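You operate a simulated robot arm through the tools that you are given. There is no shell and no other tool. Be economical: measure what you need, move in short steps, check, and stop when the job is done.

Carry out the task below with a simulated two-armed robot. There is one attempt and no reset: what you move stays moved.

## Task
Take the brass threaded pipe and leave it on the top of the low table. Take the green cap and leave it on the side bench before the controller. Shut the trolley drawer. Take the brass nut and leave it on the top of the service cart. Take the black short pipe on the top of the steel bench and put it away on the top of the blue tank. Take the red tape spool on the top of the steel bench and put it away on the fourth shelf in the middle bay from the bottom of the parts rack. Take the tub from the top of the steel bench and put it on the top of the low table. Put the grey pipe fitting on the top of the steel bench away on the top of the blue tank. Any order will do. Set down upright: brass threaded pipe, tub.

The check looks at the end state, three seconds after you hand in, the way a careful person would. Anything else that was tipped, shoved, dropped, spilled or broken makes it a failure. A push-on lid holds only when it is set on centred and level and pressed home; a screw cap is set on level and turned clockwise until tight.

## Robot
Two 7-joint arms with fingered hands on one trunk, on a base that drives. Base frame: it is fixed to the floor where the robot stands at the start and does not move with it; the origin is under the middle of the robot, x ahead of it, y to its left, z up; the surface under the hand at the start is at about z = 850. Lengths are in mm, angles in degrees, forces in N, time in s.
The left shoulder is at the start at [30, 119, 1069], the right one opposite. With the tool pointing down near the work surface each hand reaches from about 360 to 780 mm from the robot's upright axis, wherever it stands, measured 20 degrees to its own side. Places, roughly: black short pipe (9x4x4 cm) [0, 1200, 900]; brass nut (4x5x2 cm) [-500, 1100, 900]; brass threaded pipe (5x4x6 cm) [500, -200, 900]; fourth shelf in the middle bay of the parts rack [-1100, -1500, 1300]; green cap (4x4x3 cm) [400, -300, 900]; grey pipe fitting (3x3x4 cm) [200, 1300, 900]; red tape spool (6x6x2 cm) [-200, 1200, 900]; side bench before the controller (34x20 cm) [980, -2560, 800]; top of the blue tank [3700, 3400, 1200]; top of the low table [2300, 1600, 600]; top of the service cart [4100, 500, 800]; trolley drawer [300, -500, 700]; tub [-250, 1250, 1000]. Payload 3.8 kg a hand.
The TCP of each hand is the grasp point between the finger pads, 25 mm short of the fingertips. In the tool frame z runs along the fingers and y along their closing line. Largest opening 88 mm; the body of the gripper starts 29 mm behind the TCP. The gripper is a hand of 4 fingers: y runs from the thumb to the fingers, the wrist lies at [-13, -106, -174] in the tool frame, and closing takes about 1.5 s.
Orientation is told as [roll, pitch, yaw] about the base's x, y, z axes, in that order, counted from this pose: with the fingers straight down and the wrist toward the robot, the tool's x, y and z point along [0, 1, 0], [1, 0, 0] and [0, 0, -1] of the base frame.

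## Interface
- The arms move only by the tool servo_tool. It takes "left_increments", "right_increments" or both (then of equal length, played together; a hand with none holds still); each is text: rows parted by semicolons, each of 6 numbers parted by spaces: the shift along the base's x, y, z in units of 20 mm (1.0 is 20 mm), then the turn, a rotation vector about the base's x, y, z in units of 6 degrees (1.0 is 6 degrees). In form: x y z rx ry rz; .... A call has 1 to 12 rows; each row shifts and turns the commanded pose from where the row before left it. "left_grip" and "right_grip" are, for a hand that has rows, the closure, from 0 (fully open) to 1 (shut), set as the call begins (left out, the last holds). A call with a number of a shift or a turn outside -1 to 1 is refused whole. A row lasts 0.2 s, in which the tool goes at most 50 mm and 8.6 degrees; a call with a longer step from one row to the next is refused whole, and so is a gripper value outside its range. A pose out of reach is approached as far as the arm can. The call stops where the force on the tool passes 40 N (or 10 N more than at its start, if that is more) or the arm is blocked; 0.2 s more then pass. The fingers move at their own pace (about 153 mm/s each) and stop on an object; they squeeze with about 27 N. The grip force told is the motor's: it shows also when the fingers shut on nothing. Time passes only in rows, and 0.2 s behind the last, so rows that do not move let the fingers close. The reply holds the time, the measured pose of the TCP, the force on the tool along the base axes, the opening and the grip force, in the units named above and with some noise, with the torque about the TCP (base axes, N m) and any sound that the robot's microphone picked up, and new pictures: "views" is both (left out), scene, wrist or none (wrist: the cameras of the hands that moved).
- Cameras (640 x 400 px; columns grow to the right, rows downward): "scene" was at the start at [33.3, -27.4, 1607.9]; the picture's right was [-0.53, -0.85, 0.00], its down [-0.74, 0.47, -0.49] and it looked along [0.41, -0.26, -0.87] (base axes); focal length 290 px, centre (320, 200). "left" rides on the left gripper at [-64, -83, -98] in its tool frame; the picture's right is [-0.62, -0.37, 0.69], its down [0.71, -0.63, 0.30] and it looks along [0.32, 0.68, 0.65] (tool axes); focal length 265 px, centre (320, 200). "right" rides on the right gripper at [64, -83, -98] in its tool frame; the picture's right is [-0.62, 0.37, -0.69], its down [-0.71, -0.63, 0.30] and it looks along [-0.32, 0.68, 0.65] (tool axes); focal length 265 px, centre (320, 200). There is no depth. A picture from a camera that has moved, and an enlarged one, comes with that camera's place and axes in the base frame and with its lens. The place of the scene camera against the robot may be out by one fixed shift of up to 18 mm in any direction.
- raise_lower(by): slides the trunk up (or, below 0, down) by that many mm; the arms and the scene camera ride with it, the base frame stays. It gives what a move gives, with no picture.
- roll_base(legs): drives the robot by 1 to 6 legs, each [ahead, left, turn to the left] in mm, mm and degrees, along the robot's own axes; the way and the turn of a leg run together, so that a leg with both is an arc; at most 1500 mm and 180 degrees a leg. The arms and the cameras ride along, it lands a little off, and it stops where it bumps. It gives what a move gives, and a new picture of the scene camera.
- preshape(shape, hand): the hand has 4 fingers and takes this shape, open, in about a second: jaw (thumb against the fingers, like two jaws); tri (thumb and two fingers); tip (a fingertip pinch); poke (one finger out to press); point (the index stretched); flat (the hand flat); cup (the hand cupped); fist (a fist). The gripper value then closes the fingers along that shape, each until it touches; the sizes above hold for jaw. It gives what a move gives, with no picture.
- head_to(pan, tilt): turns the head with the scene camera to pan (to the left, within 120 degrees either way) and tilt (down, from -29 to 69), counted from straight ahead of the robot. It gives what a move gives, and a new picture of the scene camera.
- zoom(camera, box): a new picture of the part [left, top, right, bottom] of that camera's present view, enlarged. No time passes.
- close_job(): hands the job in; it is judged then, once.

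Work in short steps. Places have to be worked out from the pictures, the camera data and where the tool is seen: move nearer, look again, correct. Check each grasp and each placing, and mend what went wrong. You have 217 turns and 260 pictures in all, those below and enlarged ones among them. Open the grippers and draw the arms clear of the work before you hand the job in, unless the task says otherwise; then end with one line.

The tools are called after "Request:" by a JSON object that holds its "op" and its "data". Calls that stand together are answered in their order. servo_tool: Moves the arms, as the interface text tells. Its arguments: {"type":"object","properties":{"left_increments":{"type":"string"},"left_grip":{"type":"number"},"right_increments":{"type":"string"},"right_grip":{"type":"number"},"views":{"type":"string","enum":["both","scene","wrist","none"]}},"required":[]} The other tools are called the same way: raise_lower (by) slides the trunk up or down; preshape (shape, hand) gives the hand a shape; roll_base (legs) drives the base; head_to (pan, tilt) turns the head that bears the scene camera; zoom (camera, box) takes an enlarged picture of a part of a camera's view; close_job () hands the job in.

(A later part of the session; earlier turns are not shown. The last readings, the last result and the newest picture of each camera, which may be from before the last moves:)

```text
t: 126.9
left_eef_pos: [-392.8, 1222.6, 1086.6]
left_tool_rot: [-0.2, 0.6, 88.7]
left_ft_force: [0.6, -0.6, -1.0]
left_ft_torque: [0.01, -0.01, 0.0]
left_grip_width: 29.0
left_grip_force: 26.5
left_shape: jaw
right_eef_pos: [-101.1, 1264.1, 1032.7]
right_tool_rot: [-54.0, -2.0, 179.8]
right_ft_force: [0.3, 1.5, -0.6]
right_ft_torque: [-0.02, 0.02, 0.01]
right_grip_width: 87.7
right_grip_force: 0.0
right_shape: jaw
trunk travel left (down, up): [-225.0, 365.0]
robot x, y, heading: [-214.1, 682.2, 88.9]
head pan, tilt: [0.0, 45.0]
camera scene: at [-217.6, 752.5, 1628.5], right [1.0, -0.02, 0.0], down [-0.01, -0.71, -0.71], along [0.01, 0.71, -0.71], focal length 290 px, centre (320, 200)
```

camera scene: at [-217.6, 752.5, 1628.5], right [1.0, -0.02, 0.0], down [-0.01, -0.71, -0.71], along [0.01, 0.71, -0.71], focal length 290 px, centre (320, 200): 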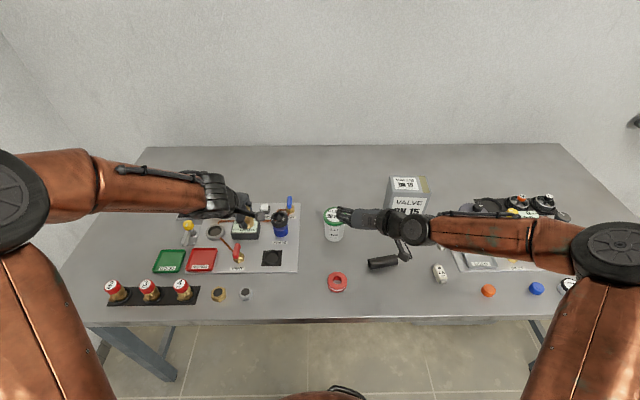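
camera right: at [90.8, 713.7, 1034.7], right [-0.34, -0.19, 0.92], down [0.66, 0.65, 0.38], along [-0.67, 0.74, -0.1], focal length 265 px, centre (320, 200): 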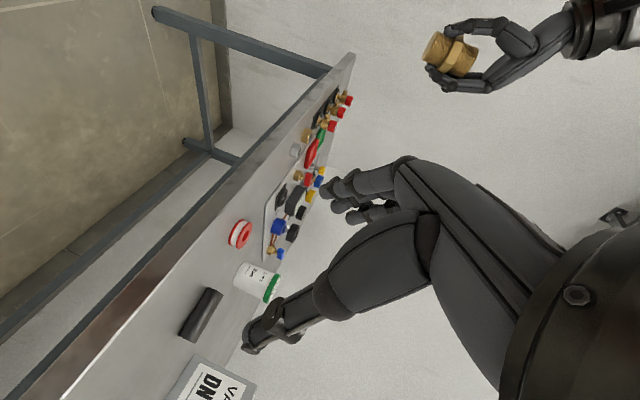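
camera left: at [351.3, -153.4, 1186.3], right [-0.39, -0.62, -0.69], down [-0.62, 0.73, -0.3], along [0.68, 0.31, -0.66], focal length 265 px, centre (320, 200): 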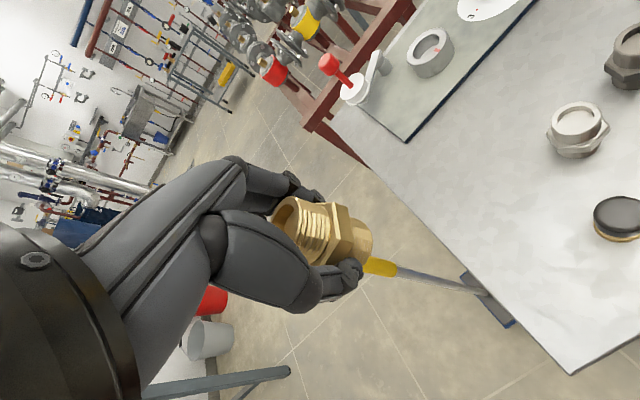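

Tub centre ≈(-163,1367). I set the right hand more level and place it in front of the tub, then check with its camera.

Request:
{"op": "servo_tool", "data": {"right_increments": "-0.8 -0.35 -0.4 0.9 0 0; -0.8 -0.35 -0.4 0.9 0 0; -0.8 -0.35 -0.4 0.9 0 0; -0.8 -0.35 -0.4 0.8 0 0", "views": "both"}}

```text
t: 127.9
left_eef_pos: [-392.4, 1222.3, 1086.6]
left_tool_rot: [-0.2, 0.6, 88.6]
left_ft_force: [0.7, -0.3, -1.9]
left_ft_torque: [-0.04, 0.01, 0.01]
left_grip_width: 29.0
left_grip_force: 27.0
left_shape: jaw
right_eef_pos: [-166.5, 1236.3, 1001.0]
right_tool_rot: [-75.0, -1.8, -179.5]
right_ft_force: [0.8, 0.3, 0.2]
right_ft_torque: [0.03, 0.04, -0.03]
right_grip_width: 87.9
right_grip_force: 0.0
right_shape: jaw
trunk travel left (down, up): [-225.0, 365.0]
robot x, y, heading: [-215.6, 683.1, 88.8]
head pan, tilt: [0.0, 45.0]
camera scene: at [-218.2, 753.0, 1628.5], right [1.0, -0.02, 0.0], down [-0.01, -0.71, -0.71], along [0.01, 0.71, -0.71], focal length 290 px, centre (320, 200)
camera right: at [-82.3, 1124.8, 960.3], right [-0.34, -0.51, 0.79], down [0.64, 0.48, 0.59], along [-0.69, 0.71, 0.17], focal length 265 px, centre (320, 200)
```

scene: 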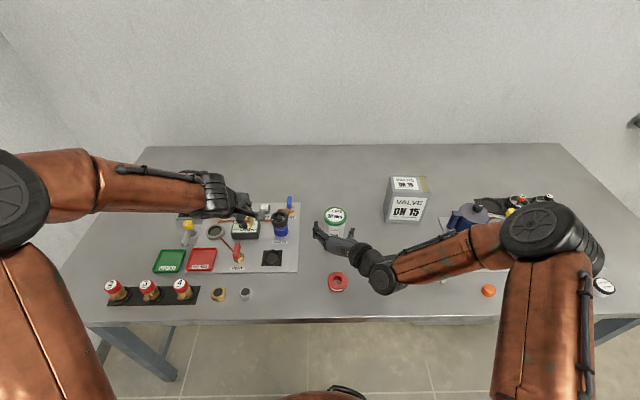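
right: 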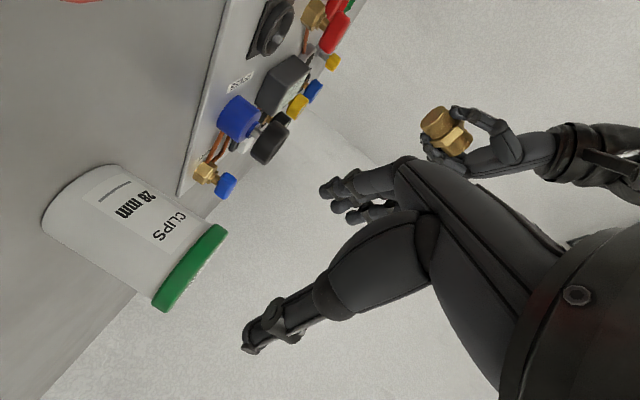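

The camera puts the tub at (-164,1365), lid ≈66 mm. My hand is laterally aligned; I advance diagonally down round it, stopping short to check.

Request:
{"op": "servo_tool", "data": {"right_increments": "0.03 0.8 -0.85 0 0 0; 0.03 0.8 -0.85 0 0 0; 0.03 0.8 -0.85 0 0 0; 0.03 0.8 -0.85 0 0 0", "views": "both"}}

```text
t: 128.9
left_eef_pos: [-392.2, 1222.4, 1086.3]
left_tool_rot: [-0.2, 0.5, 88.6]
left_ft_force: [-0.3, -0.3, -1.0]
left_ft_torque: [-0.04, 0.02, 0.0]
left_grip_width: 29.0
left_grip_force: 27.1
left_shape: jaw
right_eef_pos: [-162.7, 1300.1, 930.4]
right_tool_rot: [-74.9, -1.8, -179.4]
right_ft_force: [0.3, 1.0, 0.9]
right_ft_torque: [0.0, 0.02, 0.0]
right_grip_width: 87.9
right_grip_force: 0.1
right_shape: jaw
trunk travel left (down, up): [-225.0, 365.0]
robot x, y, heading: [-214.9, 685.3, 89.1]
head pan, tilt: [0.0, 45.0]
camera scene: at [-217.8, 753.2, 1628.4], right [1.0, -0.02, 0.0], down [-0.01, -0.71, -0.71], along [0.01, 0.71, -0.71], focal length 290 px, centre (320, 200)
camera right: at [-78.2, 1189.6, 890.2], right [-0.34, -0.51, 0.79], down [0.64, 0.49, 0.59], along [-0.69, 0.71, 0.17], focal length 265 px, centre (320, 200)
```

scene: 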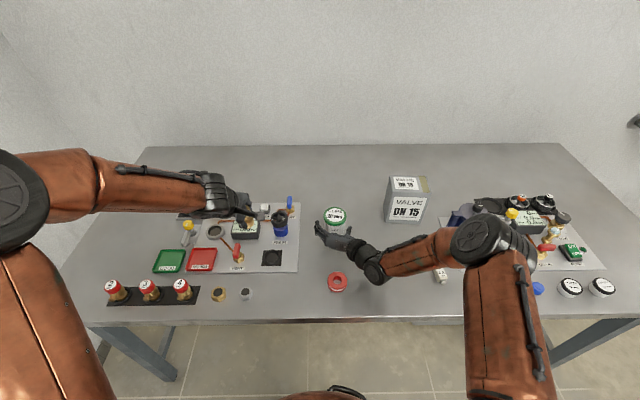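
right: 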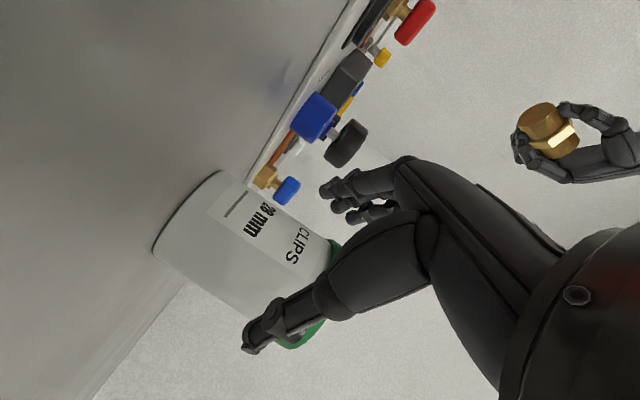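

Still aligned (tub x≈-166). I advance the rest to y≈1350, z≈900.

Request:
{"op": "servo_tool", "data": {"right_increments": "-0.1 0.8 -0.6 0 0 0; -0.1 0.8 -0.6 0 0 0; 0 0.8 -0.3 0 0 0; 0 0.2 0 0 0 0", "views": "wrist"}}

```text
t: 129.6
left_eef_pos: [-392.2, 1219.5, 1086.4]
left_tool_rot: [-0.2, 0.5, 88.6]
left_ft_force: [0.4, 0.0, -1.0]
left_ft_torque: [-0.03, 0.01, -0.02]
left_grip_width: 28.8
left_grip_force: 27.2
left_shape: jaw
right_eef_pos: [-166.9, 1336.3, 914.2]
right_tool_rot: [-75.7, -2.0, -179.5]
right_ft_force: [3.6, -28.7, 60.5]
right_ft_torque: [-9.38, -6.24, -2.32]
right_grip_width: 87.7
right_grip_force: 0.1
right_shape: jaw
trunk travel left (down, up): [-225.0, 365.0]
robot x, y, heading: [-216.4, 683.2, 88.9]
head pan, tilt: [0.0, 45.0]
stopped in row 3 (right hand): the force on the tool passed its limit at 102 N (the readings are from after the stop); the commanded pose is now the measured one
camera right: at [-83.4, 1225.7, 872.7], right [-0.34, -0.52, 0.79], down [0.65, 0.48, 0.59], along [-0.68, 0.71, 0.18], focal length 265 px, centre (320, 200)
```

right: 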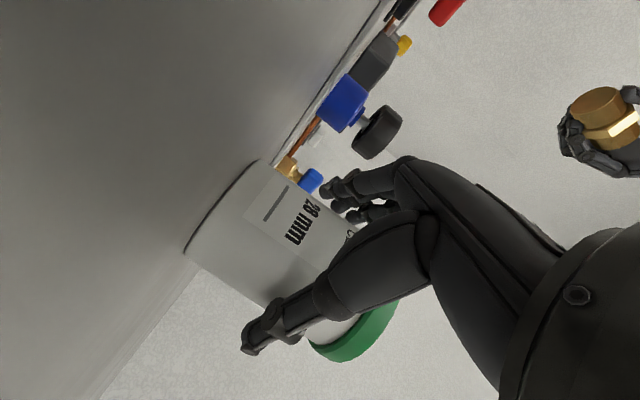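

Something at the wrist side touched (lever ≈150 mm back, 100 mm right), likely the low camera/wrist against the black pipe or bench. I lift 25 mm and back off, then look.

Request:
{"op": "servo_tool", "data": {"right_increments": "0 -0.3 0.6 0 0 0; 0 -0.3 0.6 0 0 0; 0 -0.5 0.6 0 0 0", "views": "both"}}

Request:
{"op": "zoom", "data": {"camera": "scene", "box": [260, 180, 460, 305]}}

```text
t: 130.3
left_eef_pos: [-393.2, 1222.0, 1087.0]
left_tool_rot: [-0.2, 0.6, 88.7]
left_ft_force: [0.9, -0.5, -0.2]
left_ft_torque: [0.0, 0.0, 0.0]
left_grip_width: 29.1
left_grip_force: 27.0
left_shape: jaw
right_eef_pos: [-168.2, 1313.1, 947.0]
right_tool_rot: [-75.2, -1.9, -179.4]
right_ft_force: [1.0, 0.0, 0.2]
right_ft_torque: [-0.01, -0.03, -0.02]
right_grip_width: 87.8
right_grip_force: 0.1
right_shape: jaw
trunk travel left (down, up): [-225.0, 365.0]
robot x, y, heading: [-221.9, 684.1, 89.1]
head pan, tilt: [0.0, 45.0]
camera scene: at [-217.7, 752.5, 1628.5], right [1.0, -0.02, 0.0], down [-0.01, -0.71, -0.71], along [0.01, 0.71, -0.71], focal length 290 px, centre (320, 200)
camera right: at [-84.2, 1202.2, 904.8], right [-0.34, -0.52, 0.79], down [0.65, 0.48, 0.59], along [-0.68, 0.71, 0.17], focal length 265 px, centre (320, 200)
```

scene: 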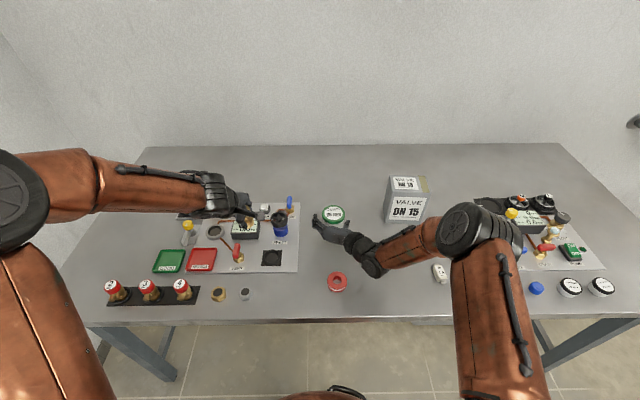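
right: 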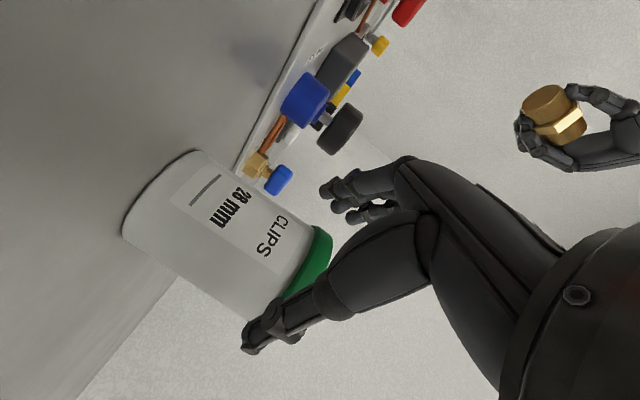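

```text
3.20 times, centred on (360, 242) of scene
camera zoom: at [-217.7, 752.5, 1628.5], right [1.0, -0.02, 0.0], down [-0.01, -0.71, -0.71], along [0.01, 0.71, -0.71], focal length 929 px, centre (192, 64)
```

zoom: 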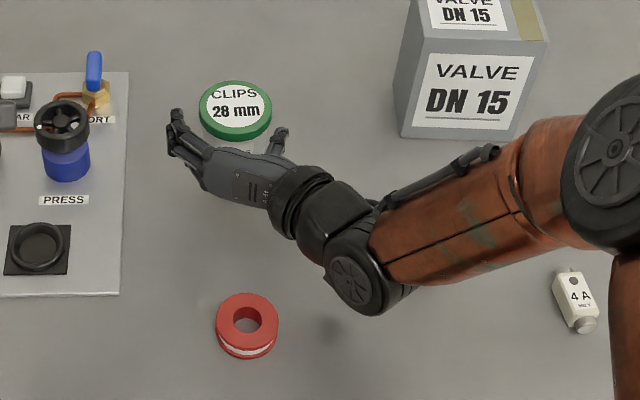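

The wrist was right above the black pipe. I withdraw up and back to see whether the pipe is disturbed.

Request:
{"op": "servo_tool", "data": {"right_increments": "0 -0.9 0.7 0 0 0; 0 -0.9 0.7 0 0 0; 0.3 -0.9 0.7 0 0 0; 0.6 -0.9 0.7 0 0 0; 1 -0.9 0.7 0 0 0; 1 -0.9 0.7 0 0 0; 1 -0.5 0.7 0 0 0; 1 -0.5 0.7 0 0 0; 1 -0.5 0.5 0 0 0; 1 0 0 0 0 0; 1 0 0 0 0 0; 1 0 0 0 0 0", "views": "both"}}

Request:
{"op": "zoom", "data": {"camera": "scene", "box": [260, 180, 460, 305]}}

```text
t: 132.9
left_eef_pos: [-391.2, 1222.2, 1087.4]
left_tool_rot: [0.0, 0.6, 88.6]
left_ft_force: [0.6, 0.5, -0.9]
left_ft_torque: [-0.02, 0.03, 0.01]
left_grip_width: 29.2
left_grip_force: 26.7
left_shape: jaw
right_eef_pos: [12.2, 1175.6, 1067.8]
right_tool_rot: [-75.2, -1.9, -179.7]
right_ft_force: [0.8, -0.1, 0.5]
right_ft_torque: [0.01, 0.0, -0.01]
right_grip_width: 87.8
right_grip_force: 0.1
right_shape: jaw
trunk travel left (down, up): [-225.0, 365.0]
robot x, y, heading: [-218.6, 684.3, 88.7]
head pan, tilt: [0.0, 45.0]
camera scene: at [-217.0, 752.6, 1628.5], right [1.0, -0.02, 0.0], down [-0.01, -0.71, -0.71], along [0.01, 0.71, -0.71], focal length 290 px, centre (320, 200)
camera right: at [95.6, 1065.3, 1026.1], right [-0.34, -0.52, 0.79], down [0.65, 0.48, 0.59], along [-0.68, 0.71, 0.17], focal length 265 px, centre (320, 200)
```

scene: 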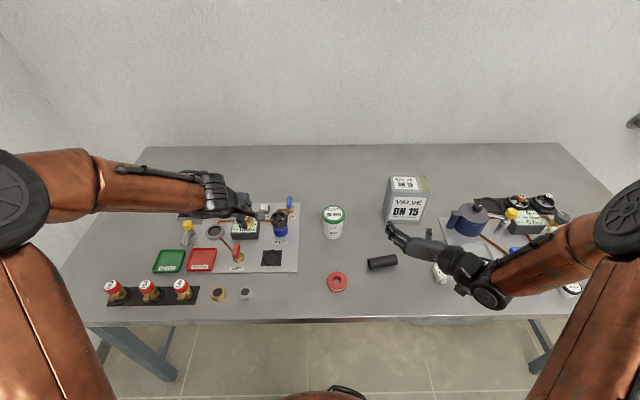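
right: 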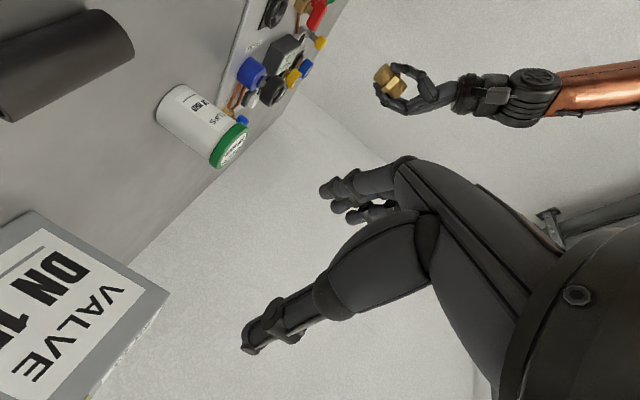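

```text
3.20 times, centred on (360, 242) of scene
camera zoom: at [-217.0, 752.6, 1628.5], right [1.0, -0.02, 0.0], down [-0.01, -0.71, -0.71], along [0.01, 0.71, -0.71], focal length 929 px, centre (192, 64)
```

zoom: 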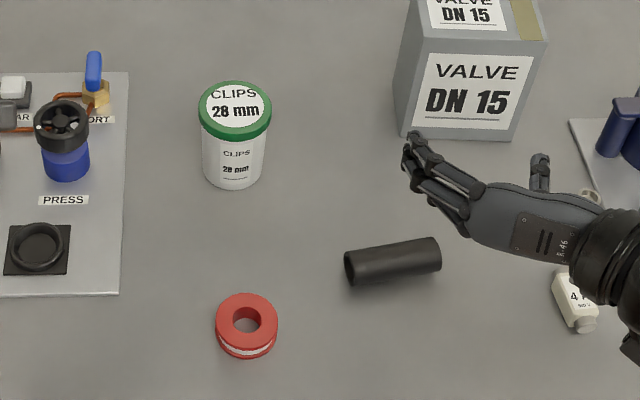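

Nothing was disturbed. I change the order: take the black pipe first with the right hand (opening up the space), so I turn the hand back to pointing down.

Request:
{"op": "servo_tool", "data": {"right_increments": "0 0 0 -1 0 0; 0 0 0 -1 0 0; 0 0 0 -1 0 0; 0 0 0 -1 0 0; 0 0 0 -1 0 0; 0 0 0 -1 0 0; 0 0 0 -1 0 0; 0 0 0 -1 0 0; 0 0 0 -1 0 0; 0 0 0 -1 0 0; 0 0 0 -1 0 0; 0 0 0 -1 0 0", "views": "none"}}

Request:
{"op": "servo_tool", "data": {"right_increments": "0 0 0 -0.5 0 -0.5; 0 0 0 0 0 -1; 0 0 0 0 0 -1; 0 0 0 0 0 -1; 0 0 0 0 0 -1; 0 0 0 0 0 -1; 0 0 0 0 0 -1; 0 0 0 0 0 -1; 0 0 0 0 0 -1; 0 0 0 0 0 -1; 0 0 0 0 0 -1; 0 0 0 0 0 -1", "views": "none"}}

Request:
{"op": "servo_tool", "data": {"right_increments": "0 0 0 0 0 -1; -0.3 0.5 -0.5 0 0 -1; -0.3 0.5 -0.5 0 0 -1; -0.3 0.5 -0.7 0 0 -0.4; -0.3 0.5 -0.7 0 0 0", "views": "wrist"}}

```text
t: 135.6
left_eef_pos: [-393.4, 1222.0, 1084.7]
left_tool_rot: [-0.2, 0.6, 88.7]
left_ft_force: [-0.2, -0.2, -0.8]
left_ft_torque: [-0.02, 0.0, 0.02]
left_grip_width: 29.0
left_grip_force: 26.7
left_shape: jaw
right_eef_pos: [12.1, 1176.7, 1067.9]
right_tool_rot: [-3.2, -0.9, 178.3]
right_ft_force: [-0.5, -0.2, 0.1]
right_ft_torque: [-0.01, -0.04, 0.02]
right_grip_width: 88.0
right_grip_force: 0.1
right_shape: jaw
trunk travel left (down, up): [-225.0, 365.0]
robot x, y, heading: [-212.4, 683.3, 88.9]
head pan, tilt: [0.0, 45.0]
```

```text
t: 138.2
left_eef_pos: [-393.3, 1221.9, 1086.9]
left_tool_rot: [-0.2, 0.5, 88.7]
left_ft_force: [0.2, -0.1, -0.9]
left_ft_torque: [-0.04, 0.01, 0.02]
left_grip_width: 28.9
left_grip_force: 26.7
left_shape: jaw
right_eef_pos: [10.2, 1176.9, 1068.0]
right_tool_rot: [-0.3, -0.9, 109.1]
right_ft_force: [0.1, 0.3, -0.7]
right_ft_torque: [-0.01, 0.01, -0.01]
right_grip_width: 87.7
right_grip_force: 0.1
right_shape: jaw
trunk travel left (down, up): [-225.0, 365.0]
robot x, y, heading: [-219.4, 685.5, 89.1]
head pan, tilt: [0.0, 45.0]
```

```text
t: 139.3
left_eef_pos: [-392.2, 1222.2, 1087.0]
left_tool_rot: [-0.1, 0.6, 88.7]
left_ft_force: [0.0, 0.0, -0.9]
left_ft_torque: [-0.02, -0.05, 0.02]
left_grip_width: 28.9
left_grip_force: 27.4
left_shape: jaw
right_eef_pos: [-12.8, 1216.2, 1017.2]
right_tool_rot: [-0.4, -1.0, 88.8]
right_ft_force: [-0.2, -0.8, -0.4]
right_ft_torque: [-0.05, -0.02, 0.01]
right_grip_width: 88.0
right_grip_force: 0.0
right_shape: jaw
trunk travel left (down, up): [-225.0, 365.0]
robot x, y, heading: [-211.4, 685.3, 88.9]
head pan, tilt: [0.0, 45.0]
camera right: at [-80.0, 1133.0, 1113.5], right [0.62, 0.34, 0.7], down [0.7, -0.64, -0.31], along [0.34, 0.69, -0.64], focal length 265 px, centre (320, 200)
```

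right: 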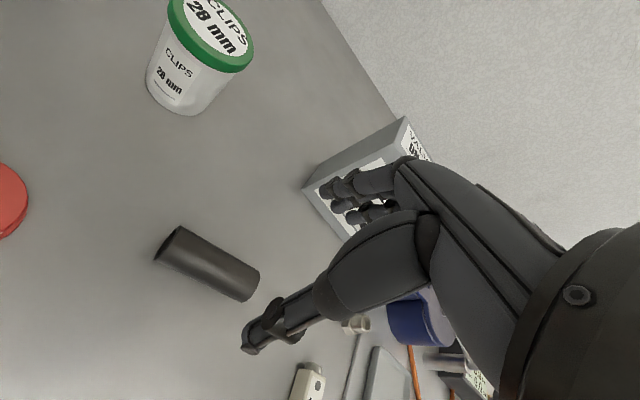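

Black pipe centre ≈(-15,1228), axis ≈13° from x. I turn the hand 13°, descend and grip it.

Request:
{"op": "servo_tool", "data": {"right_increments": "0 0.3 -1 0 0 1; 0 0.3 -1 0 0 1; 0 0 -1 0 0 0.2; 0 0 -1 0 0 0; 0 0 -1 0 0 0; 0 0 -1 0 0 0", "right_grip": 0.2, "views": "wrist"}}

```text
t: 140.8
left_eef_pos: [-391.5, 1221.2, 1086.3]
left_tool_rot: [-0.2, 0.6, 88.7]
left_ft_force: [0.0, -0.9, -1.5]
left_ft_torque: [0.01, -0.01, -0.03]
left_grip_width: 28.8
left_grip_force: 26.8
left_shape: jaw
right_eef_pos: [-12.4, 1230.5, 900.4]
right_tool_rot: [-0.3, -0.9, 102.0]
right_ft_force: [0.0, 0.1, -0.1]
right_ft_torque: [-0.01, 0.02, -0.02]
right_grip_width: 70.6
right_grip_force: 0.0
right_shape: jaw
trunk travel left (down, up): [-225.0, 365.0]
robot x, y, heading: [-218.7, 680.5, 88.7]
head pan, tilt: [0.0, 45.0]
camera right: at [-57.4, 1134.2, 996.3], right [0.53, 0.48, 0.7], down [0.83, -0.46, -0.31], along [0.18, 0.75, -0.64], focal length 265 px, centre (320, 200)
```

right: 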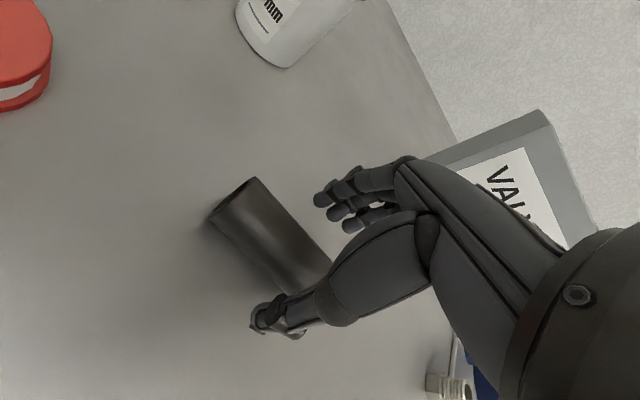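

The pipe runs between the fingers. Down to z≈878 and close.

Request:
{"op": "servo_tool", "data": {"right_increments": "0 0 -0.7 0 0 0; 0 0 -0.4 0 0 0; 0 0 0 0 0 0", "views": "none"}}

Request:
{"op": "servo_tool", "data": {"right_increments": "0 0 0 0 0 0; 0 0 0 0 0 0; 0 0 0 0 0 0; 0 0 0 0 0 0; 0 0 0 0 0 0; 0 0 0 0 0 0; 0 0 1 0 0 0; 0 0 1 0 0 0; 0 0 1 0 0 0; 0 0 1 0 0 0; 0 0 1 0 0 0; 0 0 1 0 0 0", "right_grip": 1, "views": "wrist"}}

```text
t: 141.6
left_eef_pos: [-393.3, 1220.6, 1086.5]
left_tool_rot: [-0.3, 0.5, 88.7]
left_ft_force: [-0.8, -0.8, -1.8]
left_ft_torque: [-0.02, -0.01, 0.02]
left_grip_width: 29.2
left_grip_force: 27.0
left_shape: jaw
right_eef_pos: [-14.3, 1231.5, 885.2]
right_tool_rot: [-0.4, -1.5, 102.1]
right_ft_force: [-1.8, 6.8, 35.6]
right_ft_torque: [-1.45, -0.26, 0.02]
right_grip_width: 70.4
right_grip_force: 0.0
right_shape: jaw
trunk travel left (down, up): [-225.0, 365.0]
robot x, y, heading: [-215.6, 682.6, 88.7]
head pan, tilt: [0.0, 45.0]
```

```text
t: 142.0
left_eef_pos: [-392.6, 1222.0, 1085.4]
left_tool_rot: [-0.2, 0.6, 88.7]
left_ft_force: [-0.9, 1.2, -0.6]
left_ft_torque: [-0.04, -0.01, 0.02]
left_grip_width: 29.3
left_grip_force: 27.0
left_shape: jaw
right_eef_pos: [-15.0, 1234.8, 886.8]
right_tool_rot: [-0.4, -1.8, 102.1]
right_ft_force: [-0.2, -6.1, 22.5]
right_ft_torque: [-0.29, 0.12, 0.06]
right_grip_width: 28.1
right_grip_force: 27.0
right_shape: jaw
trunk travel left (down, up): [-225.0, 365.0]
robot x, y, heading: [-217.9, 683.9, 88.9]
head pan, tilt: [0.0, 45.0]
stopped in row 2 (right hand): the force on the tool passed its limit at 52 N (the readings are from after the stop); the commanded pose is now the measured one
camera right: at [-59.1, 1135.5, 979.3], right [0.53, 0.47, 0.71], down [0.83, -0.46, -0.32], along [0.17, 0.76, -0.63], focal length 265 px, centre (320, 200)
```

right: 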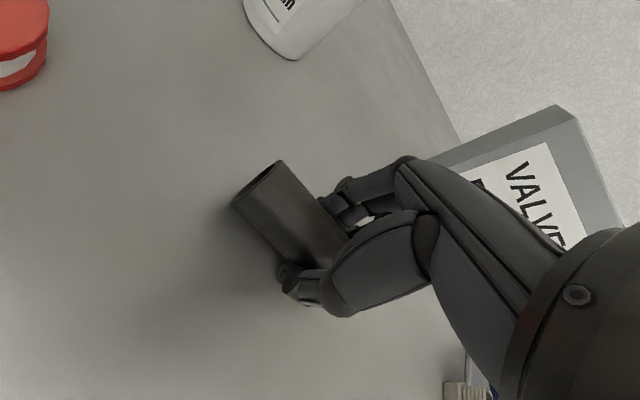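

Gripped (28 mm); the bench here seems to be at about z≈860. I lift.

Request:
{"op": "servo_tool", "data": {"right_increments": "0 0 0.5 0 0 0; 0 0 1 0 0 0; 0 0 1 0 0 0; 0 0 1 0 0 0; 0 0 1 0 0 0; 0 0 1 0 0 0; 0 0 1 0 0 0; 0 -0.5 1 0 0 0; 0 -0.5 1 0 0 0; 0 -0.5 1 0 0 0", "right_grip": 1, "views": "both"}}

```text
t: 144.2
left_eef_pos: [-392.9, 1221.1, 1087.4]
left_tool_rot: [-0.2, 0.5, 88.7]
left_ft_force: [1.4, -0.7, -1.5]
left_ft_torque: [0.04, -0.04, -0.02]
left_grip_width: 28.9
left_grip_force: 26.8
left_shape: jaw
right_eef_pos: [-12.0, 1202.0, 1073.3]
right_tool_rot: [-0.4, -1.3, 102.1]
right_ft_force: [0.6, -0.1, -2.6]
right_ft_torque: [0.01, 0.0, 0.01]
right_grip_width: 27.4
right_grip_force: 27.2
right_shape: jaw
trunk travel left (down, up): [-225.0, 365.0]
robot x, y, heading: [-214.7, 683.6, 88.8]
head pan, tilt: [0.0, 45.0]
camera scene: at [-217.7, 752.2, 1628.5], right [1.0, -0.02, 0.0], down [-0.01, -0.71, -0.71], along [0.01, 0.71, -0.71], focal length 290 px, centre (320, 200)
camera right: at [-58.0, 1103.6, 1168.5], right [0.53, 0.47, 0.71], down [0.83, -0.46, -0.31], along [0.18, 0.75, -0.64], focal length 265 px, centre (320, 200)
```

scene: 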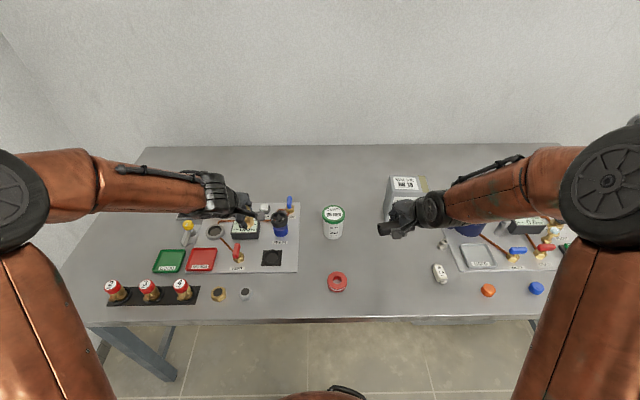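
right: 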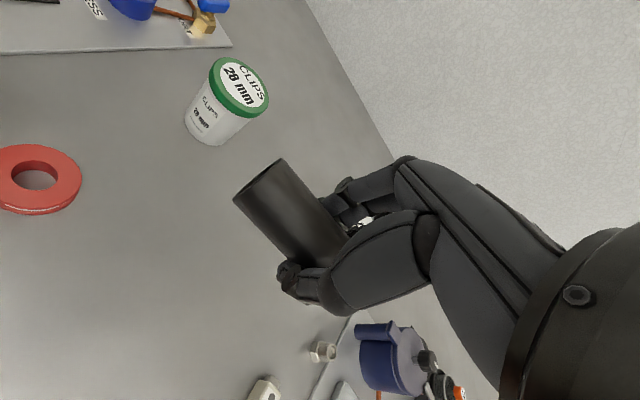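

Both held. I back off, turn to face +x and drive along the aisle, then look.

Request:
{"op": "roll_base", "data": {"legs": [[-400, 0, 0], [0, 0, -88.8], [900, 0, 0]]}}

Request:
{"op": "head_to", "data": {"pan": 10, "tilt": 25}}

```text
t: 154.7
left_eef_pos: [1208.3, 505.3, 1086.7]
left_tool_rot: [-0.1, 0.7, 1.0]
left_ft_force: [1.1, -0.8, 0.2]
left_ft_torque: [0.0, 0.0, 0.01]
left_grip_width: 28.5
left_grip_force: 26.2
left_shape: jaw
right_eef_pos: [1202.9, 124.8, 1072.9]
right_tool_rot: [-0.3, -1.2, 14.4]
right_ft_force: [-0.3, 0.2, -1.2]
right_ft_torque: [-0.05, -0.03, -0.01]
right_grip_width: 27.2
right_grip_force: 26.6
right_shape: jaw
trunk travel left (down, up): [-225.0, 365.0]
robot x, y, heading: [679.0, 306.0, 1.2]
head pan, tilt: [0.0, 45.0]
camera scene: at [736.3, 315.5, 1628.4], right [0.02, -1.0, 0.0], down [-0.71, -0.02, -0.71], along [0.71, 0.02, -0.71], focal length 290 px, centre (320, 200)
```

scene: 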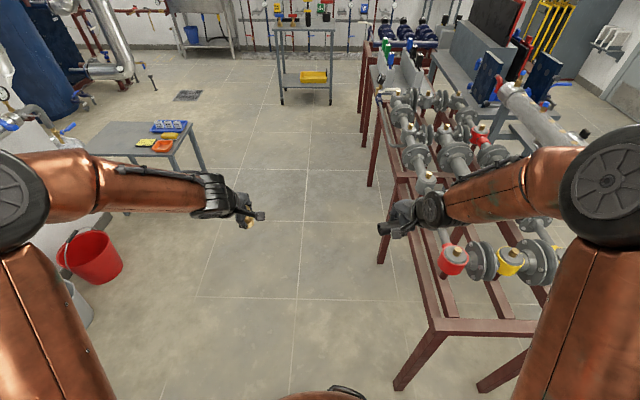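

```text
t: 155.5
left_eef_pos: [1207.1, 505.9, 1085.7]
left_tool_rot: [-0.2, 0.6, 1.0]
left_ft_force: [-0.8, -0.5, -0.6]
left_ft_torque: [0.01, 0.0, 0.02]
left_grip_width: 28.9
left_grip_force: 26.8
left_shape: jaw
right_eef_pos: [1202.0, 123.9, 1074.0]
right_tool_rot: [-0.4, -1.4, 14.4]
right_ft_force: [-0.2, 0.0, -1.8]
right_ft_torque: [-0.01, 0.0, 0.0]
right_grip_width: 27.2
right_grip_force: 27.1
right_shape: jaw
trunk travel left (down, up): [-225.0, 365.0]
robot x, y, heading: [677.8, 304.6, 1.2]
head pan, tilt: [10.0, 25.0]
camera scene: at [744.7, 331.6, 1659.0], right [0.2, -0.98, 0.0], down [-0.42, -0.08, -0.91], along [0.89, 0.18, -0.42], focal length 290 px, centre (320, 200)
```

scene: 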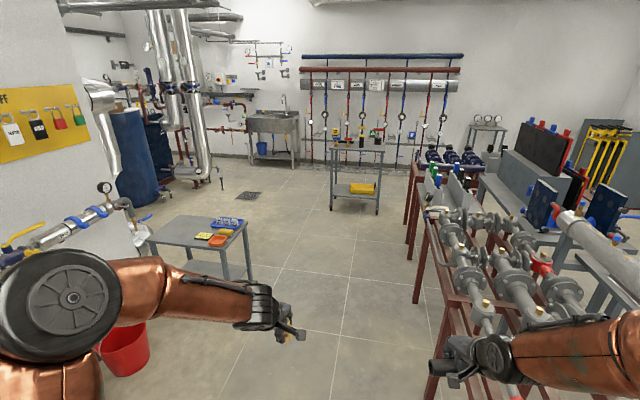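

The stand at the right occupies y<-60; the low table spans about x 2130–2480, y 1205–1800 with items on its near right part, and its left half (y>1500) is free. I drive to about (1740,1250), heading 30°.

Request:
{"op": "roll_base", "data": {"legs": [[600, 250, 0], [460, 660, 0], [0, 0, 29]]}}

Request:
{"op": "head_to", "data": {"pan": 5, "tilt": 50}}

```text
t: 164.5
left_eef_pos: [2020.1, 1728.6, 1086.8]
left_tool_rot: [-0.2, 0.5, 33.8]
left_ft_force: [-0.2, 0.5, -0.8]
left_ft_torque: [0.01, -0.03, 0.02]
left_grip_width: 28.7
left_grip_force: 27.1
left_shape: jaw
right_eef_pos: [2221.4, 1405.0, 1073.6]
right_tool_rot: [-0.5, -1.3, 47.2]
right_ft_force: [-0.2, -0.7, -1.5]
right_ft_torque: [0.0, -0.03, 0.01]
right_grip_width: 27.2
right_grip_force: 27.2
right_shape: jaw
trunk travel left (down, up): [-225.0, 365.0]
robot x, y, heading: [1685.5, 1275.1, 33.7]
head pan, tilt: [10.0, 25.0]
camera scene: at [1728.4, 1335.3, 1659.0], right [0.69, -0.72, 0.0], down [-0.3, -0.29, -0.91], along [0.65, 0.63, -0.42], focal length 290 px, centre (320, 200)
```

scene: 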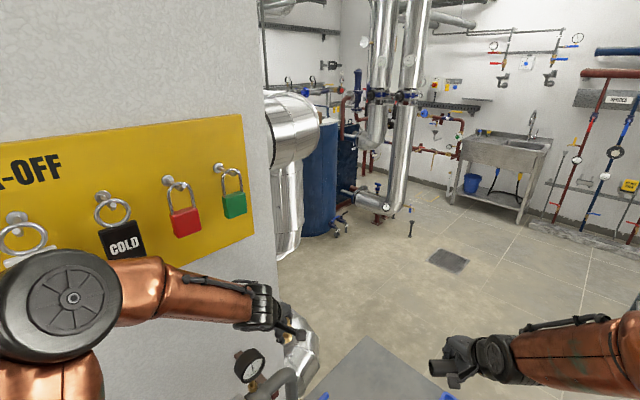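

```text
t: 165.4
left_eef_pos: [2021.3, 1728.3, 1086.5]
left_tool_rot: [-0.2, 0.6, 33.9]
left_ft_force: [-0.6, 0.6, -0.9]
left_ft_torque: [0.03, 0.0, 0.04]
left_grip_width: 28.4
left_grip_force: 26.7
left_shape: jaw
right_eef_pos: [2220.8, 1404.9, 1073.1]
right_tool_rot: [-0.4, -1.3, 47.2]
right_ft_force: [-0.1, -0.4, -2.6]
right_ft_torque: [-0.06, -0.01, -0.01]
right_grip_width: 27.1
right_grip_force: 27.2
right_shape: jaw
trunk travel left (down, up): [-225.0, 365.0]
robot x, y, heading: [1680.2, 1276.1, 34.3]
head pan, tilt: [5.0, 50.0]
camera scene: at [1722.1, 1319.6, 1621.6], right [0.63, -0.78, 0.0], down [-0.59, -0.48, -0.64], along [0.5, 0.41, -0.77], focal length 290 px, centre (320, 200)
```

scene: 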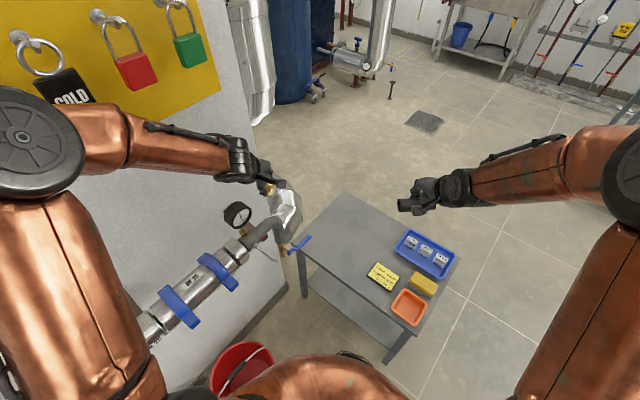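

The wall piping with gauge and lever is close by the near-left of the table, so this side is cramped. I move round to face the table from the −y side, at about (2400,900), heading 90°.

Request:
{"op": "roll_base", "data": {"legs": [[0, -574, 0], [0, 0, 56], [60, -400, 0]]}}

Request:
{"op": "head_to", "data": {"pan": 10, "tilt": 50}}

```text
t: 173.2
left_eef_pos: [2229.3, 1384.7, 1085.1]
left_tool_rot: [-0.2, 0.6, 88.5]
left_ft_force: [-0.2, -0.1, -0.7]
left_ft_torque: [0.0, 0.0, 0.01]
left_grip_width: 28.6
left_grip_force: 27.1
left_shape: jaw
right_eef_pos: [2609.9, 1363.2, 1072.3]
right_tool_rot: [-0.2, -1.3, 101.9]
right_ft_force: [0.2, 0.5, -2.3]
right_ft_torque: [0.0, -0.01, -0.05]
right_grip_width: 26.8
right_grip_force: 26.8
right_shape: jaw
trunk travel left (down, up): [-225.0, 365.0]
robot x, y, heading: [2408.2, 842.9, 88.7]
head pan, tilt: [5.0, 50.0]
camera scene: at [2396.3, 911.0, 1621.5], right [1.0, 0.06, 0.0], down [0.05, -0.76, -0.64], along [-0.04, 0.64, -0.77], focal length 290 px, centre (320, 200)
```

scene: 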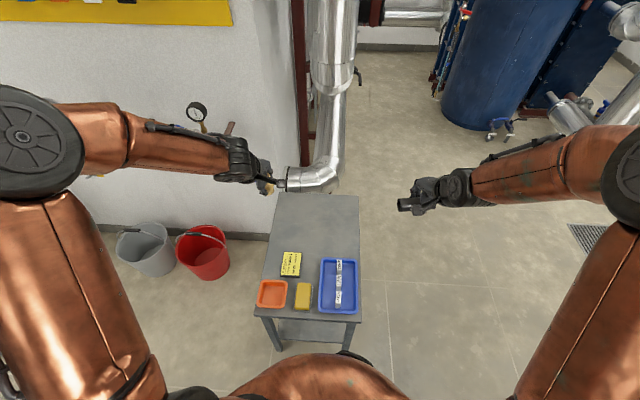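

```text
t: 173.9
left_eef_pos: [2228.6, 1384.7, 1086.3]
left_tool_rot: [-0.2, 0.6, 88.5]
left_ft_force: [-1.0, 0.5, -0.8]
left_ft_torque: [-0.03, -0.01, 0.01]
left_grip_width: 28.7
left_grip_force: 27.4
left_shape: jaw
right_eef_pos: [2609.7, 1362.7, 1072.2]
right_tool_rot: [-0.3, -1.3, 101.8]
right_ft_force: [-0.6, 0.4, -2.2]
right_ft_torque: [-0.01, 0.02, 0.0]
right_grip_width: 26.5
right_grip_force: 27.0
right_shape: jaw
trunk travel left (down, up): [-225.0, 365.0]
robot x, y, heading: [2402.1, 848.4, 88.9]
head pan, tilt: [10.0, 50.0]
camera scene: at [2388.7, 910.1, 1621.5], right [0.99, 0.15, 0.0], down [0.12, -0.76, -0.64], along [-0.1, 0.64, -0.77], focal length 290 px, centre (320, 200)
```

scene: 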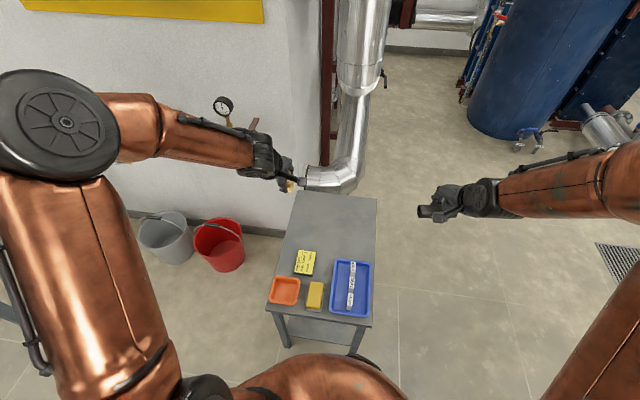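

Table corners: x 2150–2515, y 1230–1800; free half y>1500. I drive ahead 60 mm and lower the trunk 215 mm.

Request:
{"op": "roll_base", "data": {"legs": [[60, 0, 0]]}}

Request:
{"op": "raise_lower", "data": {"by": -215}}

Request:
{"op": "servo_tool", "data": {"left_increments": "0.6 1 -0.6 0 0 0; 0.6 1 -0.6 0 0 0; 0.6 1 -0.6 0 0 0; 0.6 1 -0.6 0 0 0; 0.5 1 -0.6 0 0 0; 0.3 1 -0.6 0 0 0; 0 0 -0.6 0 0 0", "views": "both"}}

```text
t: 174.8
left_eef_pos: [2231.0, 1446.2, 1085.2]
left_tool_rot: [-0.3, 0.8, 88.5]
left_ft_force: [0.2, -0.3, -1.9]
left_ft_torque: [-0.04, 0.0, -0.01]
left_grip_width: 28.3
left_grip_force: 26.9
left_shape: jaw
right_eef_pos: [2609.7, 1423.0, 1072.5]
right_tool_rot: [-0.4, -1.2, 101.8]
right_ft_force: [-0.7, 0.0, -2.2]
right_ft_torque: [-0.05, -0.01, 0.0]
right_grip_width: 26.7
right_grip_force: 27.5
right_shape: jaw
trunk travel left (down, up): [-225.0, 365.0]
robot x, y, heading: [2406.4, 903.1, 88.7]
head pan, tilt: [10.0, 50.0]
camera scene: at [2390.1, 972.4, 1621.4], right [0.99, 0.15, 0.0], down [0.12, -0.76, -0.64], along [-0.1, 0.63, -0.77], focal length 290 px, centre (320, 200)
```

scene: 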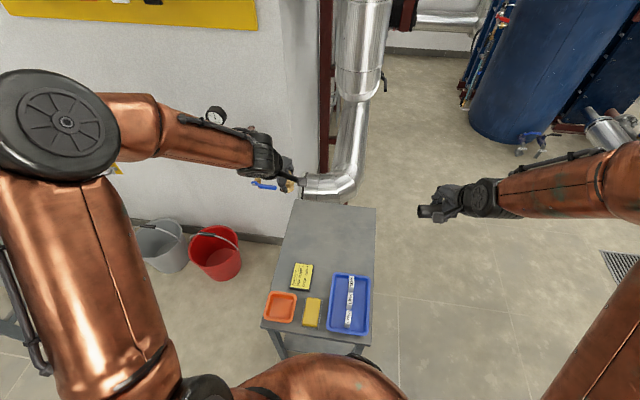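

```text
t: 177.1
left_eef_pos: [2230.5, 1443.9, 871.9]
left_tool_rot: [-0.2, 0.7, 88.5]
left_ft_force: [0.0, 0.0, -1.7]
left_ft_torque: [-0.01, 0.0, -0.02]
left_grip_width: 28.7
left_grip_force: 27.4
left_shape: jaw
right_eef_pos: [2609.1, 1421.8, 859.2]
right_tool_rot: [-0.4, -1.4, 101.8]
right_ft_force: [-0.4, 0.1, -2.1]
right_ft_torque: [0.01, -0.01, 0.0]
right_grip_width: 26.6
right_grip_force: 27.0
right_shape: jaw
trunk travel left (down, up): [-10.0, 580.0]
robot x, y, heading: [2402.5, 907.5, 88.6]
head pan, tilt: [10.0, 50.0]
```

```text
t: 178.7
left_eef_pos: [2295.2, 1564.2, 787.1]
left_tool_rot: [-0.2, 0.5, 88.5]
left_ft_force: [0.0, -0.5, -0.9]
left_ft_torque: [-0.02, -0.02, 0.03]
left_grip_width: 28.5
left_grip_force: 26.7
left_shape: jaw
right_eef_pos: [2610.4, 1421.5, 857.9]
right_tool_rot: [-0.3, -1.3, 101.9]
right_ft_force: [-0.7, -0.5, -1.8]
right_ft_torque: [0.0, 0.0, 0.0]
right_grip_width: 26.8
right_grip_force: 27.2
right_shape: jaw
trunk travel left (down, up): [-10.0, 580.0]
robot x, y, heading: [2399.5, 901.9, 88.7]
head pan, tilt: [10.0, 50.0]
camera scene: at [2390.1, 969.1, 1406.6], right [0.99, 0.15, 0.0], down [0.12, -0.76, -0.64], along [-0.1, 0.64, -0.77], focal length 290 px, centre (320, 200)
camera left: at [2356.5, 1481.4, 888.0], right [0.61, -0.39, -0.69], down [-0.73, -0.61, -0.3], along [-0.3, 0.68, -0.66], focal length 265 px, centre (320, 200)
```

scene: 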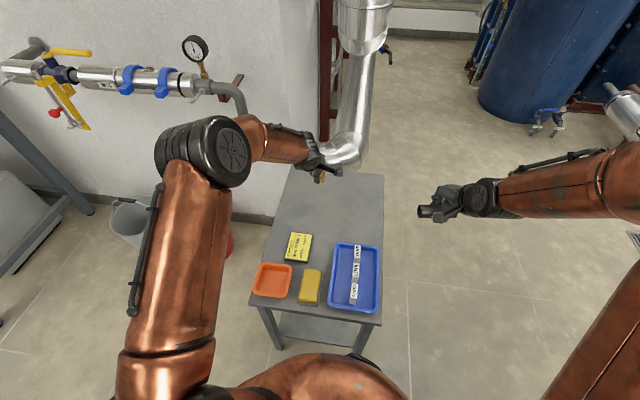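
left: 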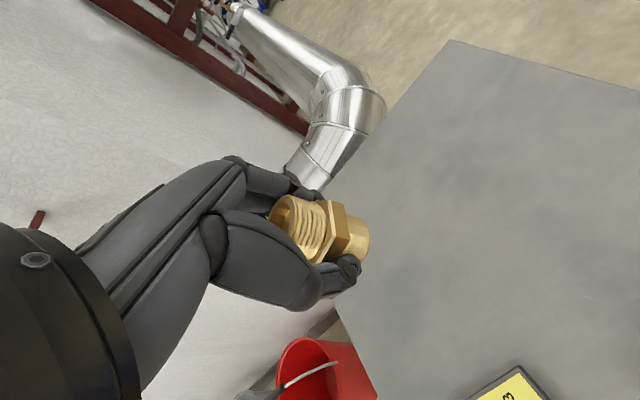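

Over the free half of the table, with the pipe in the same upright attitude as when gripped. I lower to about z=650.

Request:
{"op": "servo_tool", "data": {"left_increments": "0 0 -1 0 0 0; 0 0 -1 0 0 0; 0 0 -1 0 0 0; 0 0 -1 0 0 0; 0 0 -1 0 0 0; 0 0 -1 0 0 0; 0 0 -0.8 0 0 0", "views": "wrist"}}

```text
t: 180.3
left_eef_pos: [2293.4, 1565.3, 651.4]
left_tool_rot: [-0.1, 0.6, 88.5]
left_ft_force: [0.2, 0.1, -0.9]
left_ft_torque: [-0.01, -0.01, 0.01]
left_grip_width: 28.6
left_grip_force: 26.9
left_shape: jaw
right_eef_pos: [2609.7, 1421.0, 858.4]
right_tool_rot: [-0.2, -1.3, 101.8]
right_ft_force: [0.7, -0.2, -2.2]
right_ft_torque: [0.01, -0.03, 0.01]
right_grip_width: 26.7
right_grip_force: 27.1
right_shape: jaw
trunk travel left (down, up): [-10.0, 580.0]
robot x, y, heading: [2406.2, 903.0, 88.6]
head pan, tilt: [10.0, 50.0]
camera left: at [2355.6, 1482.2, 751.1], right [0.61, -0.39, -0.69], down [-0.73, -0.61, -0.3], along [-0.3, 0.68, -0.66], focal length 265 px, centre (320, 200)
```

left: 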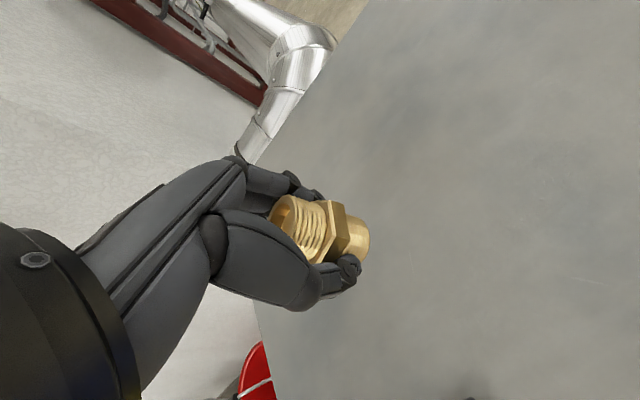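

Lowering in fine steps until contact.

Request:
{"op": "servo_tool", "data": {"left_increments": "0 0 -0.2 0 0 0; 0 0 -0.2 0 0 0; 0 0 -0.2 0 0 0; 0 0 -0.15 0 0 0; 0 0 -0.15 0 0 0", "views": "wrist"}}

```text
t: 181.5
left_eef_pos: [2294.1, 1563.3, 633.0]
left_tool_rot: [-0.1, 0.6, 88.5]
left_ft_force: [1.1, 0.1, -0.9]
left_ft_torque: [0.03, 0.02, -0.01]
left_grip_width: 28.5
left_grip_force: 27.1
left_shape: jaw
right_eef_pos: [2610.5, 1421.8, 857.7]
right_tool_rot: [-0.4, -1.3, 101.7]
right_ft_force: [-0.1, -0.8, -1.9]
right_ft_torque: [0.02, 0.0, 0.03]
right_grip_width: 26.7
right_grip_force: 26.5
right_shape: jaw
trunk travel left (down, up): [-10.0, 580.0]
robot x, y, heading: [2402.6, 902.3, 88.4]
head pan, tilt: [10.0, 50.0]
camera left: at [2356.3, 1480.4, 733.2], right [0.61, -0.39, -0.69], down [-0.73, -0.61, -0.3], along [-0.3, 0.68, -0.66], focal length 265 px, centre (320, 200)
```

left: 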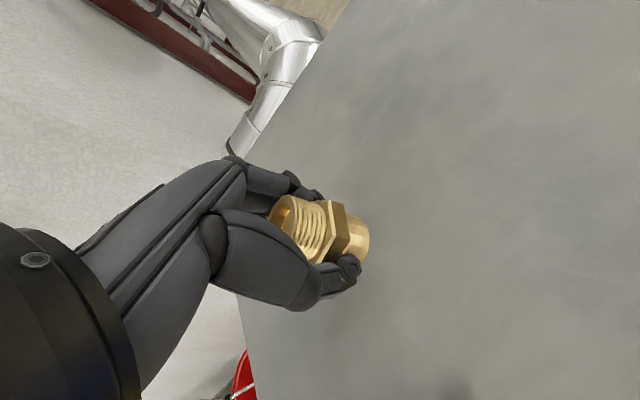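

Request:
{"op": "servo_tool", "data": {"left_increments": "0 0 -0.15 0 0 0; 0 0 -0.15 0 0 0; 0 0 -0.15 0 0 0; 0 0 -0.15 0 0 0; 0 0 -0.15 0 0 0; 0 0 -0.15 0 0 0", "views": "wrist"}}

```text
t: 182.9
left_eef_pos: [2294.0, 1562.3, 616.2]
left_tool_rot: [-0.2, 0.6, 88.4]
left_ft_force: [0.1, 0.7, -0.1]
left_ft_torque: [0.02, -0.01, 0.01]
left_grip_width: 28.6
left_grip_force: 26.6
left_shape: jaw
right_eef_pos: [2610.1, 1422.4, 857.9]
right_tool_rot: [-0.3, -1.3, 101.8]
right_ft_force: [-0.6, 0.2, -2.8]
right_ft_torque: [0.03, -0.01, -0.01]
right_grip_width: 26.9
right_grip_force: 26.9
right_shape: jaw
trunk travel left (down, up): [-10.0, 580.0]
robot x, y, heading: [2405.1, 904.4, 88.8]
head pan, tilt: [10.0, 50.0]
camera left: at [2355.9, 1480.1, 715.0], right [0.61, -0.39, -0.69], down [-0.73, -0.61, -0.3], along [-0.3, 0.68, -0.66], focal length 265 px, centre (320, 200)
```

left: 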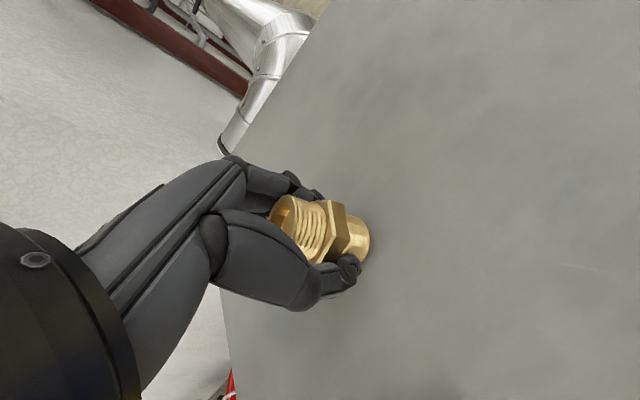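

Still free; a soft shadow is appearing, so the surface is near. I continue in fine steps.

Request:
{"op": "servo_tool", "data": {"left_increments": "0 0 -0.15 0 0 0; 0 0 -0.15 0 0 0; 0 0 -0.15 0 0 0; 0 0 -0.15 0 0 0; 0 0 -0.15 0 0 0; 0 0 -0.15 0 0 0; 0 0 -0.15 0 0 0; 0 0 -0.15 0 0 0", "views": "wrist"}}

```text
t: 184.3
left_eef_pos: [2295.7, 1569.5, 605.8]
left_tool_rot: [-0.3, -0.4, 88.4]
left_ft_force: [-1.0, -4.8, 18.5]
left_ft_torque: [-0.03, -0.01, 0.01]
left_grip_width: 30.2
left_grip_force: 27.3
left_shape: jaw
right_eef_pos: [2610.6, 1420.9, 858.1]
right_tool_rot: [-0.3, -1.4, 101.8]
right_ft_force: [0.6, 0.0, -2.4]
right_ft_torque: [-0.01, -0.02, -0.01]
right_grip_width: 26.9
right_grip_force: 27.1
right_shape: jaw
trunk travel left (down, up): [-10.0, 580.0]
robot x, y, heading: [2404.9, 904.9, 88.7]
head pan, tilt: [10.0, 50.0]
stopped in row 6 (left hand): the force on the tool passed its limit at 42 N (the readings are from after the stop); the commanded pose is now the measured one
camera left: at [2356.8, 1484.1, 704.6], right [0.61, -0.38, -0.69], down [-0.73, -0.61, -0.31], along [-0.3, 0.7, -0.65], focal length 265 px, centre (320, 200)
```

left: 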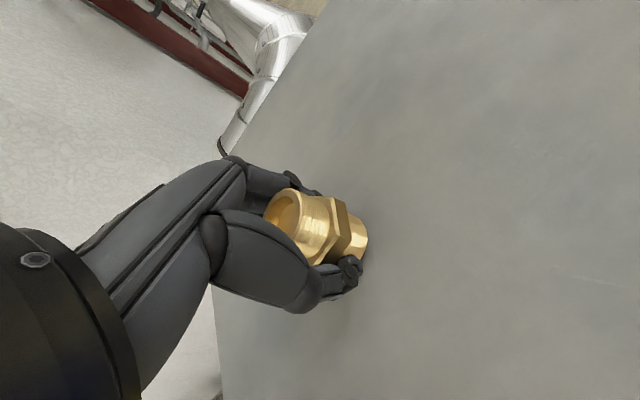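

Contact at z≈607 (table ≈573). I ease up 1 mm and open.

Request:
{"op": "servo_tool", "data": {"left_increments": "0 0 0.05 0 0 0; 0 0 0 0 0 0; 0 0 0 0 0 0; 0 0 0 0 0 0; 0 0 0 0 0 0; 0 0 0 0 0 0", "left_grip": 0.2, "views": "wrist"}}

```text
t: 185.7
left_eef_pos: [2294.8, 1568.6, 606.1]
left_tool_rot: [-0.3, -0.3, 88.4]
left_ft_force: [0.6, 9.1, 24.2]
left_ft_torque: [-0.6, -0.11, 0.07]
left_grip_width: 62.4
left_grip_force: 0.0
left_shape: jaw
right_eef_pos: [2610.5, 1421.0, 858.4]
right_tool_rot: [-0.3, -1.4, 101.7]
right_ft_force: [0.0, 0.6, -2.0]
right_ft_torque: [0.0, -0.02, 0.0]
right_grip_width: 26.6
right_grip_force: 26.8
right_shape: jaw
trunk travel left (down, up): [-10.0, 580.0]
robot x, y, heading: [2402.4, 905.8, 88.8]
head pan, tilt: [10.0, 50.0]
camera left: at [2356.3, 1484.0, 704.6], right [0.61, -0.38, -0.69], down [-0.73, -0.61, -0.31], along [-0.3, 0.7, -0.65], focal length 265 px, centre (320, 200)
```

left: 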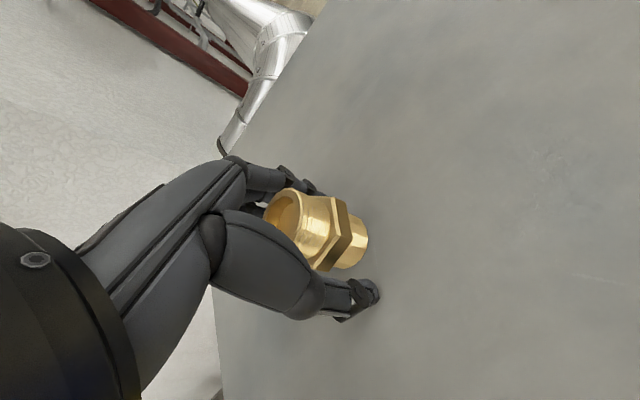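

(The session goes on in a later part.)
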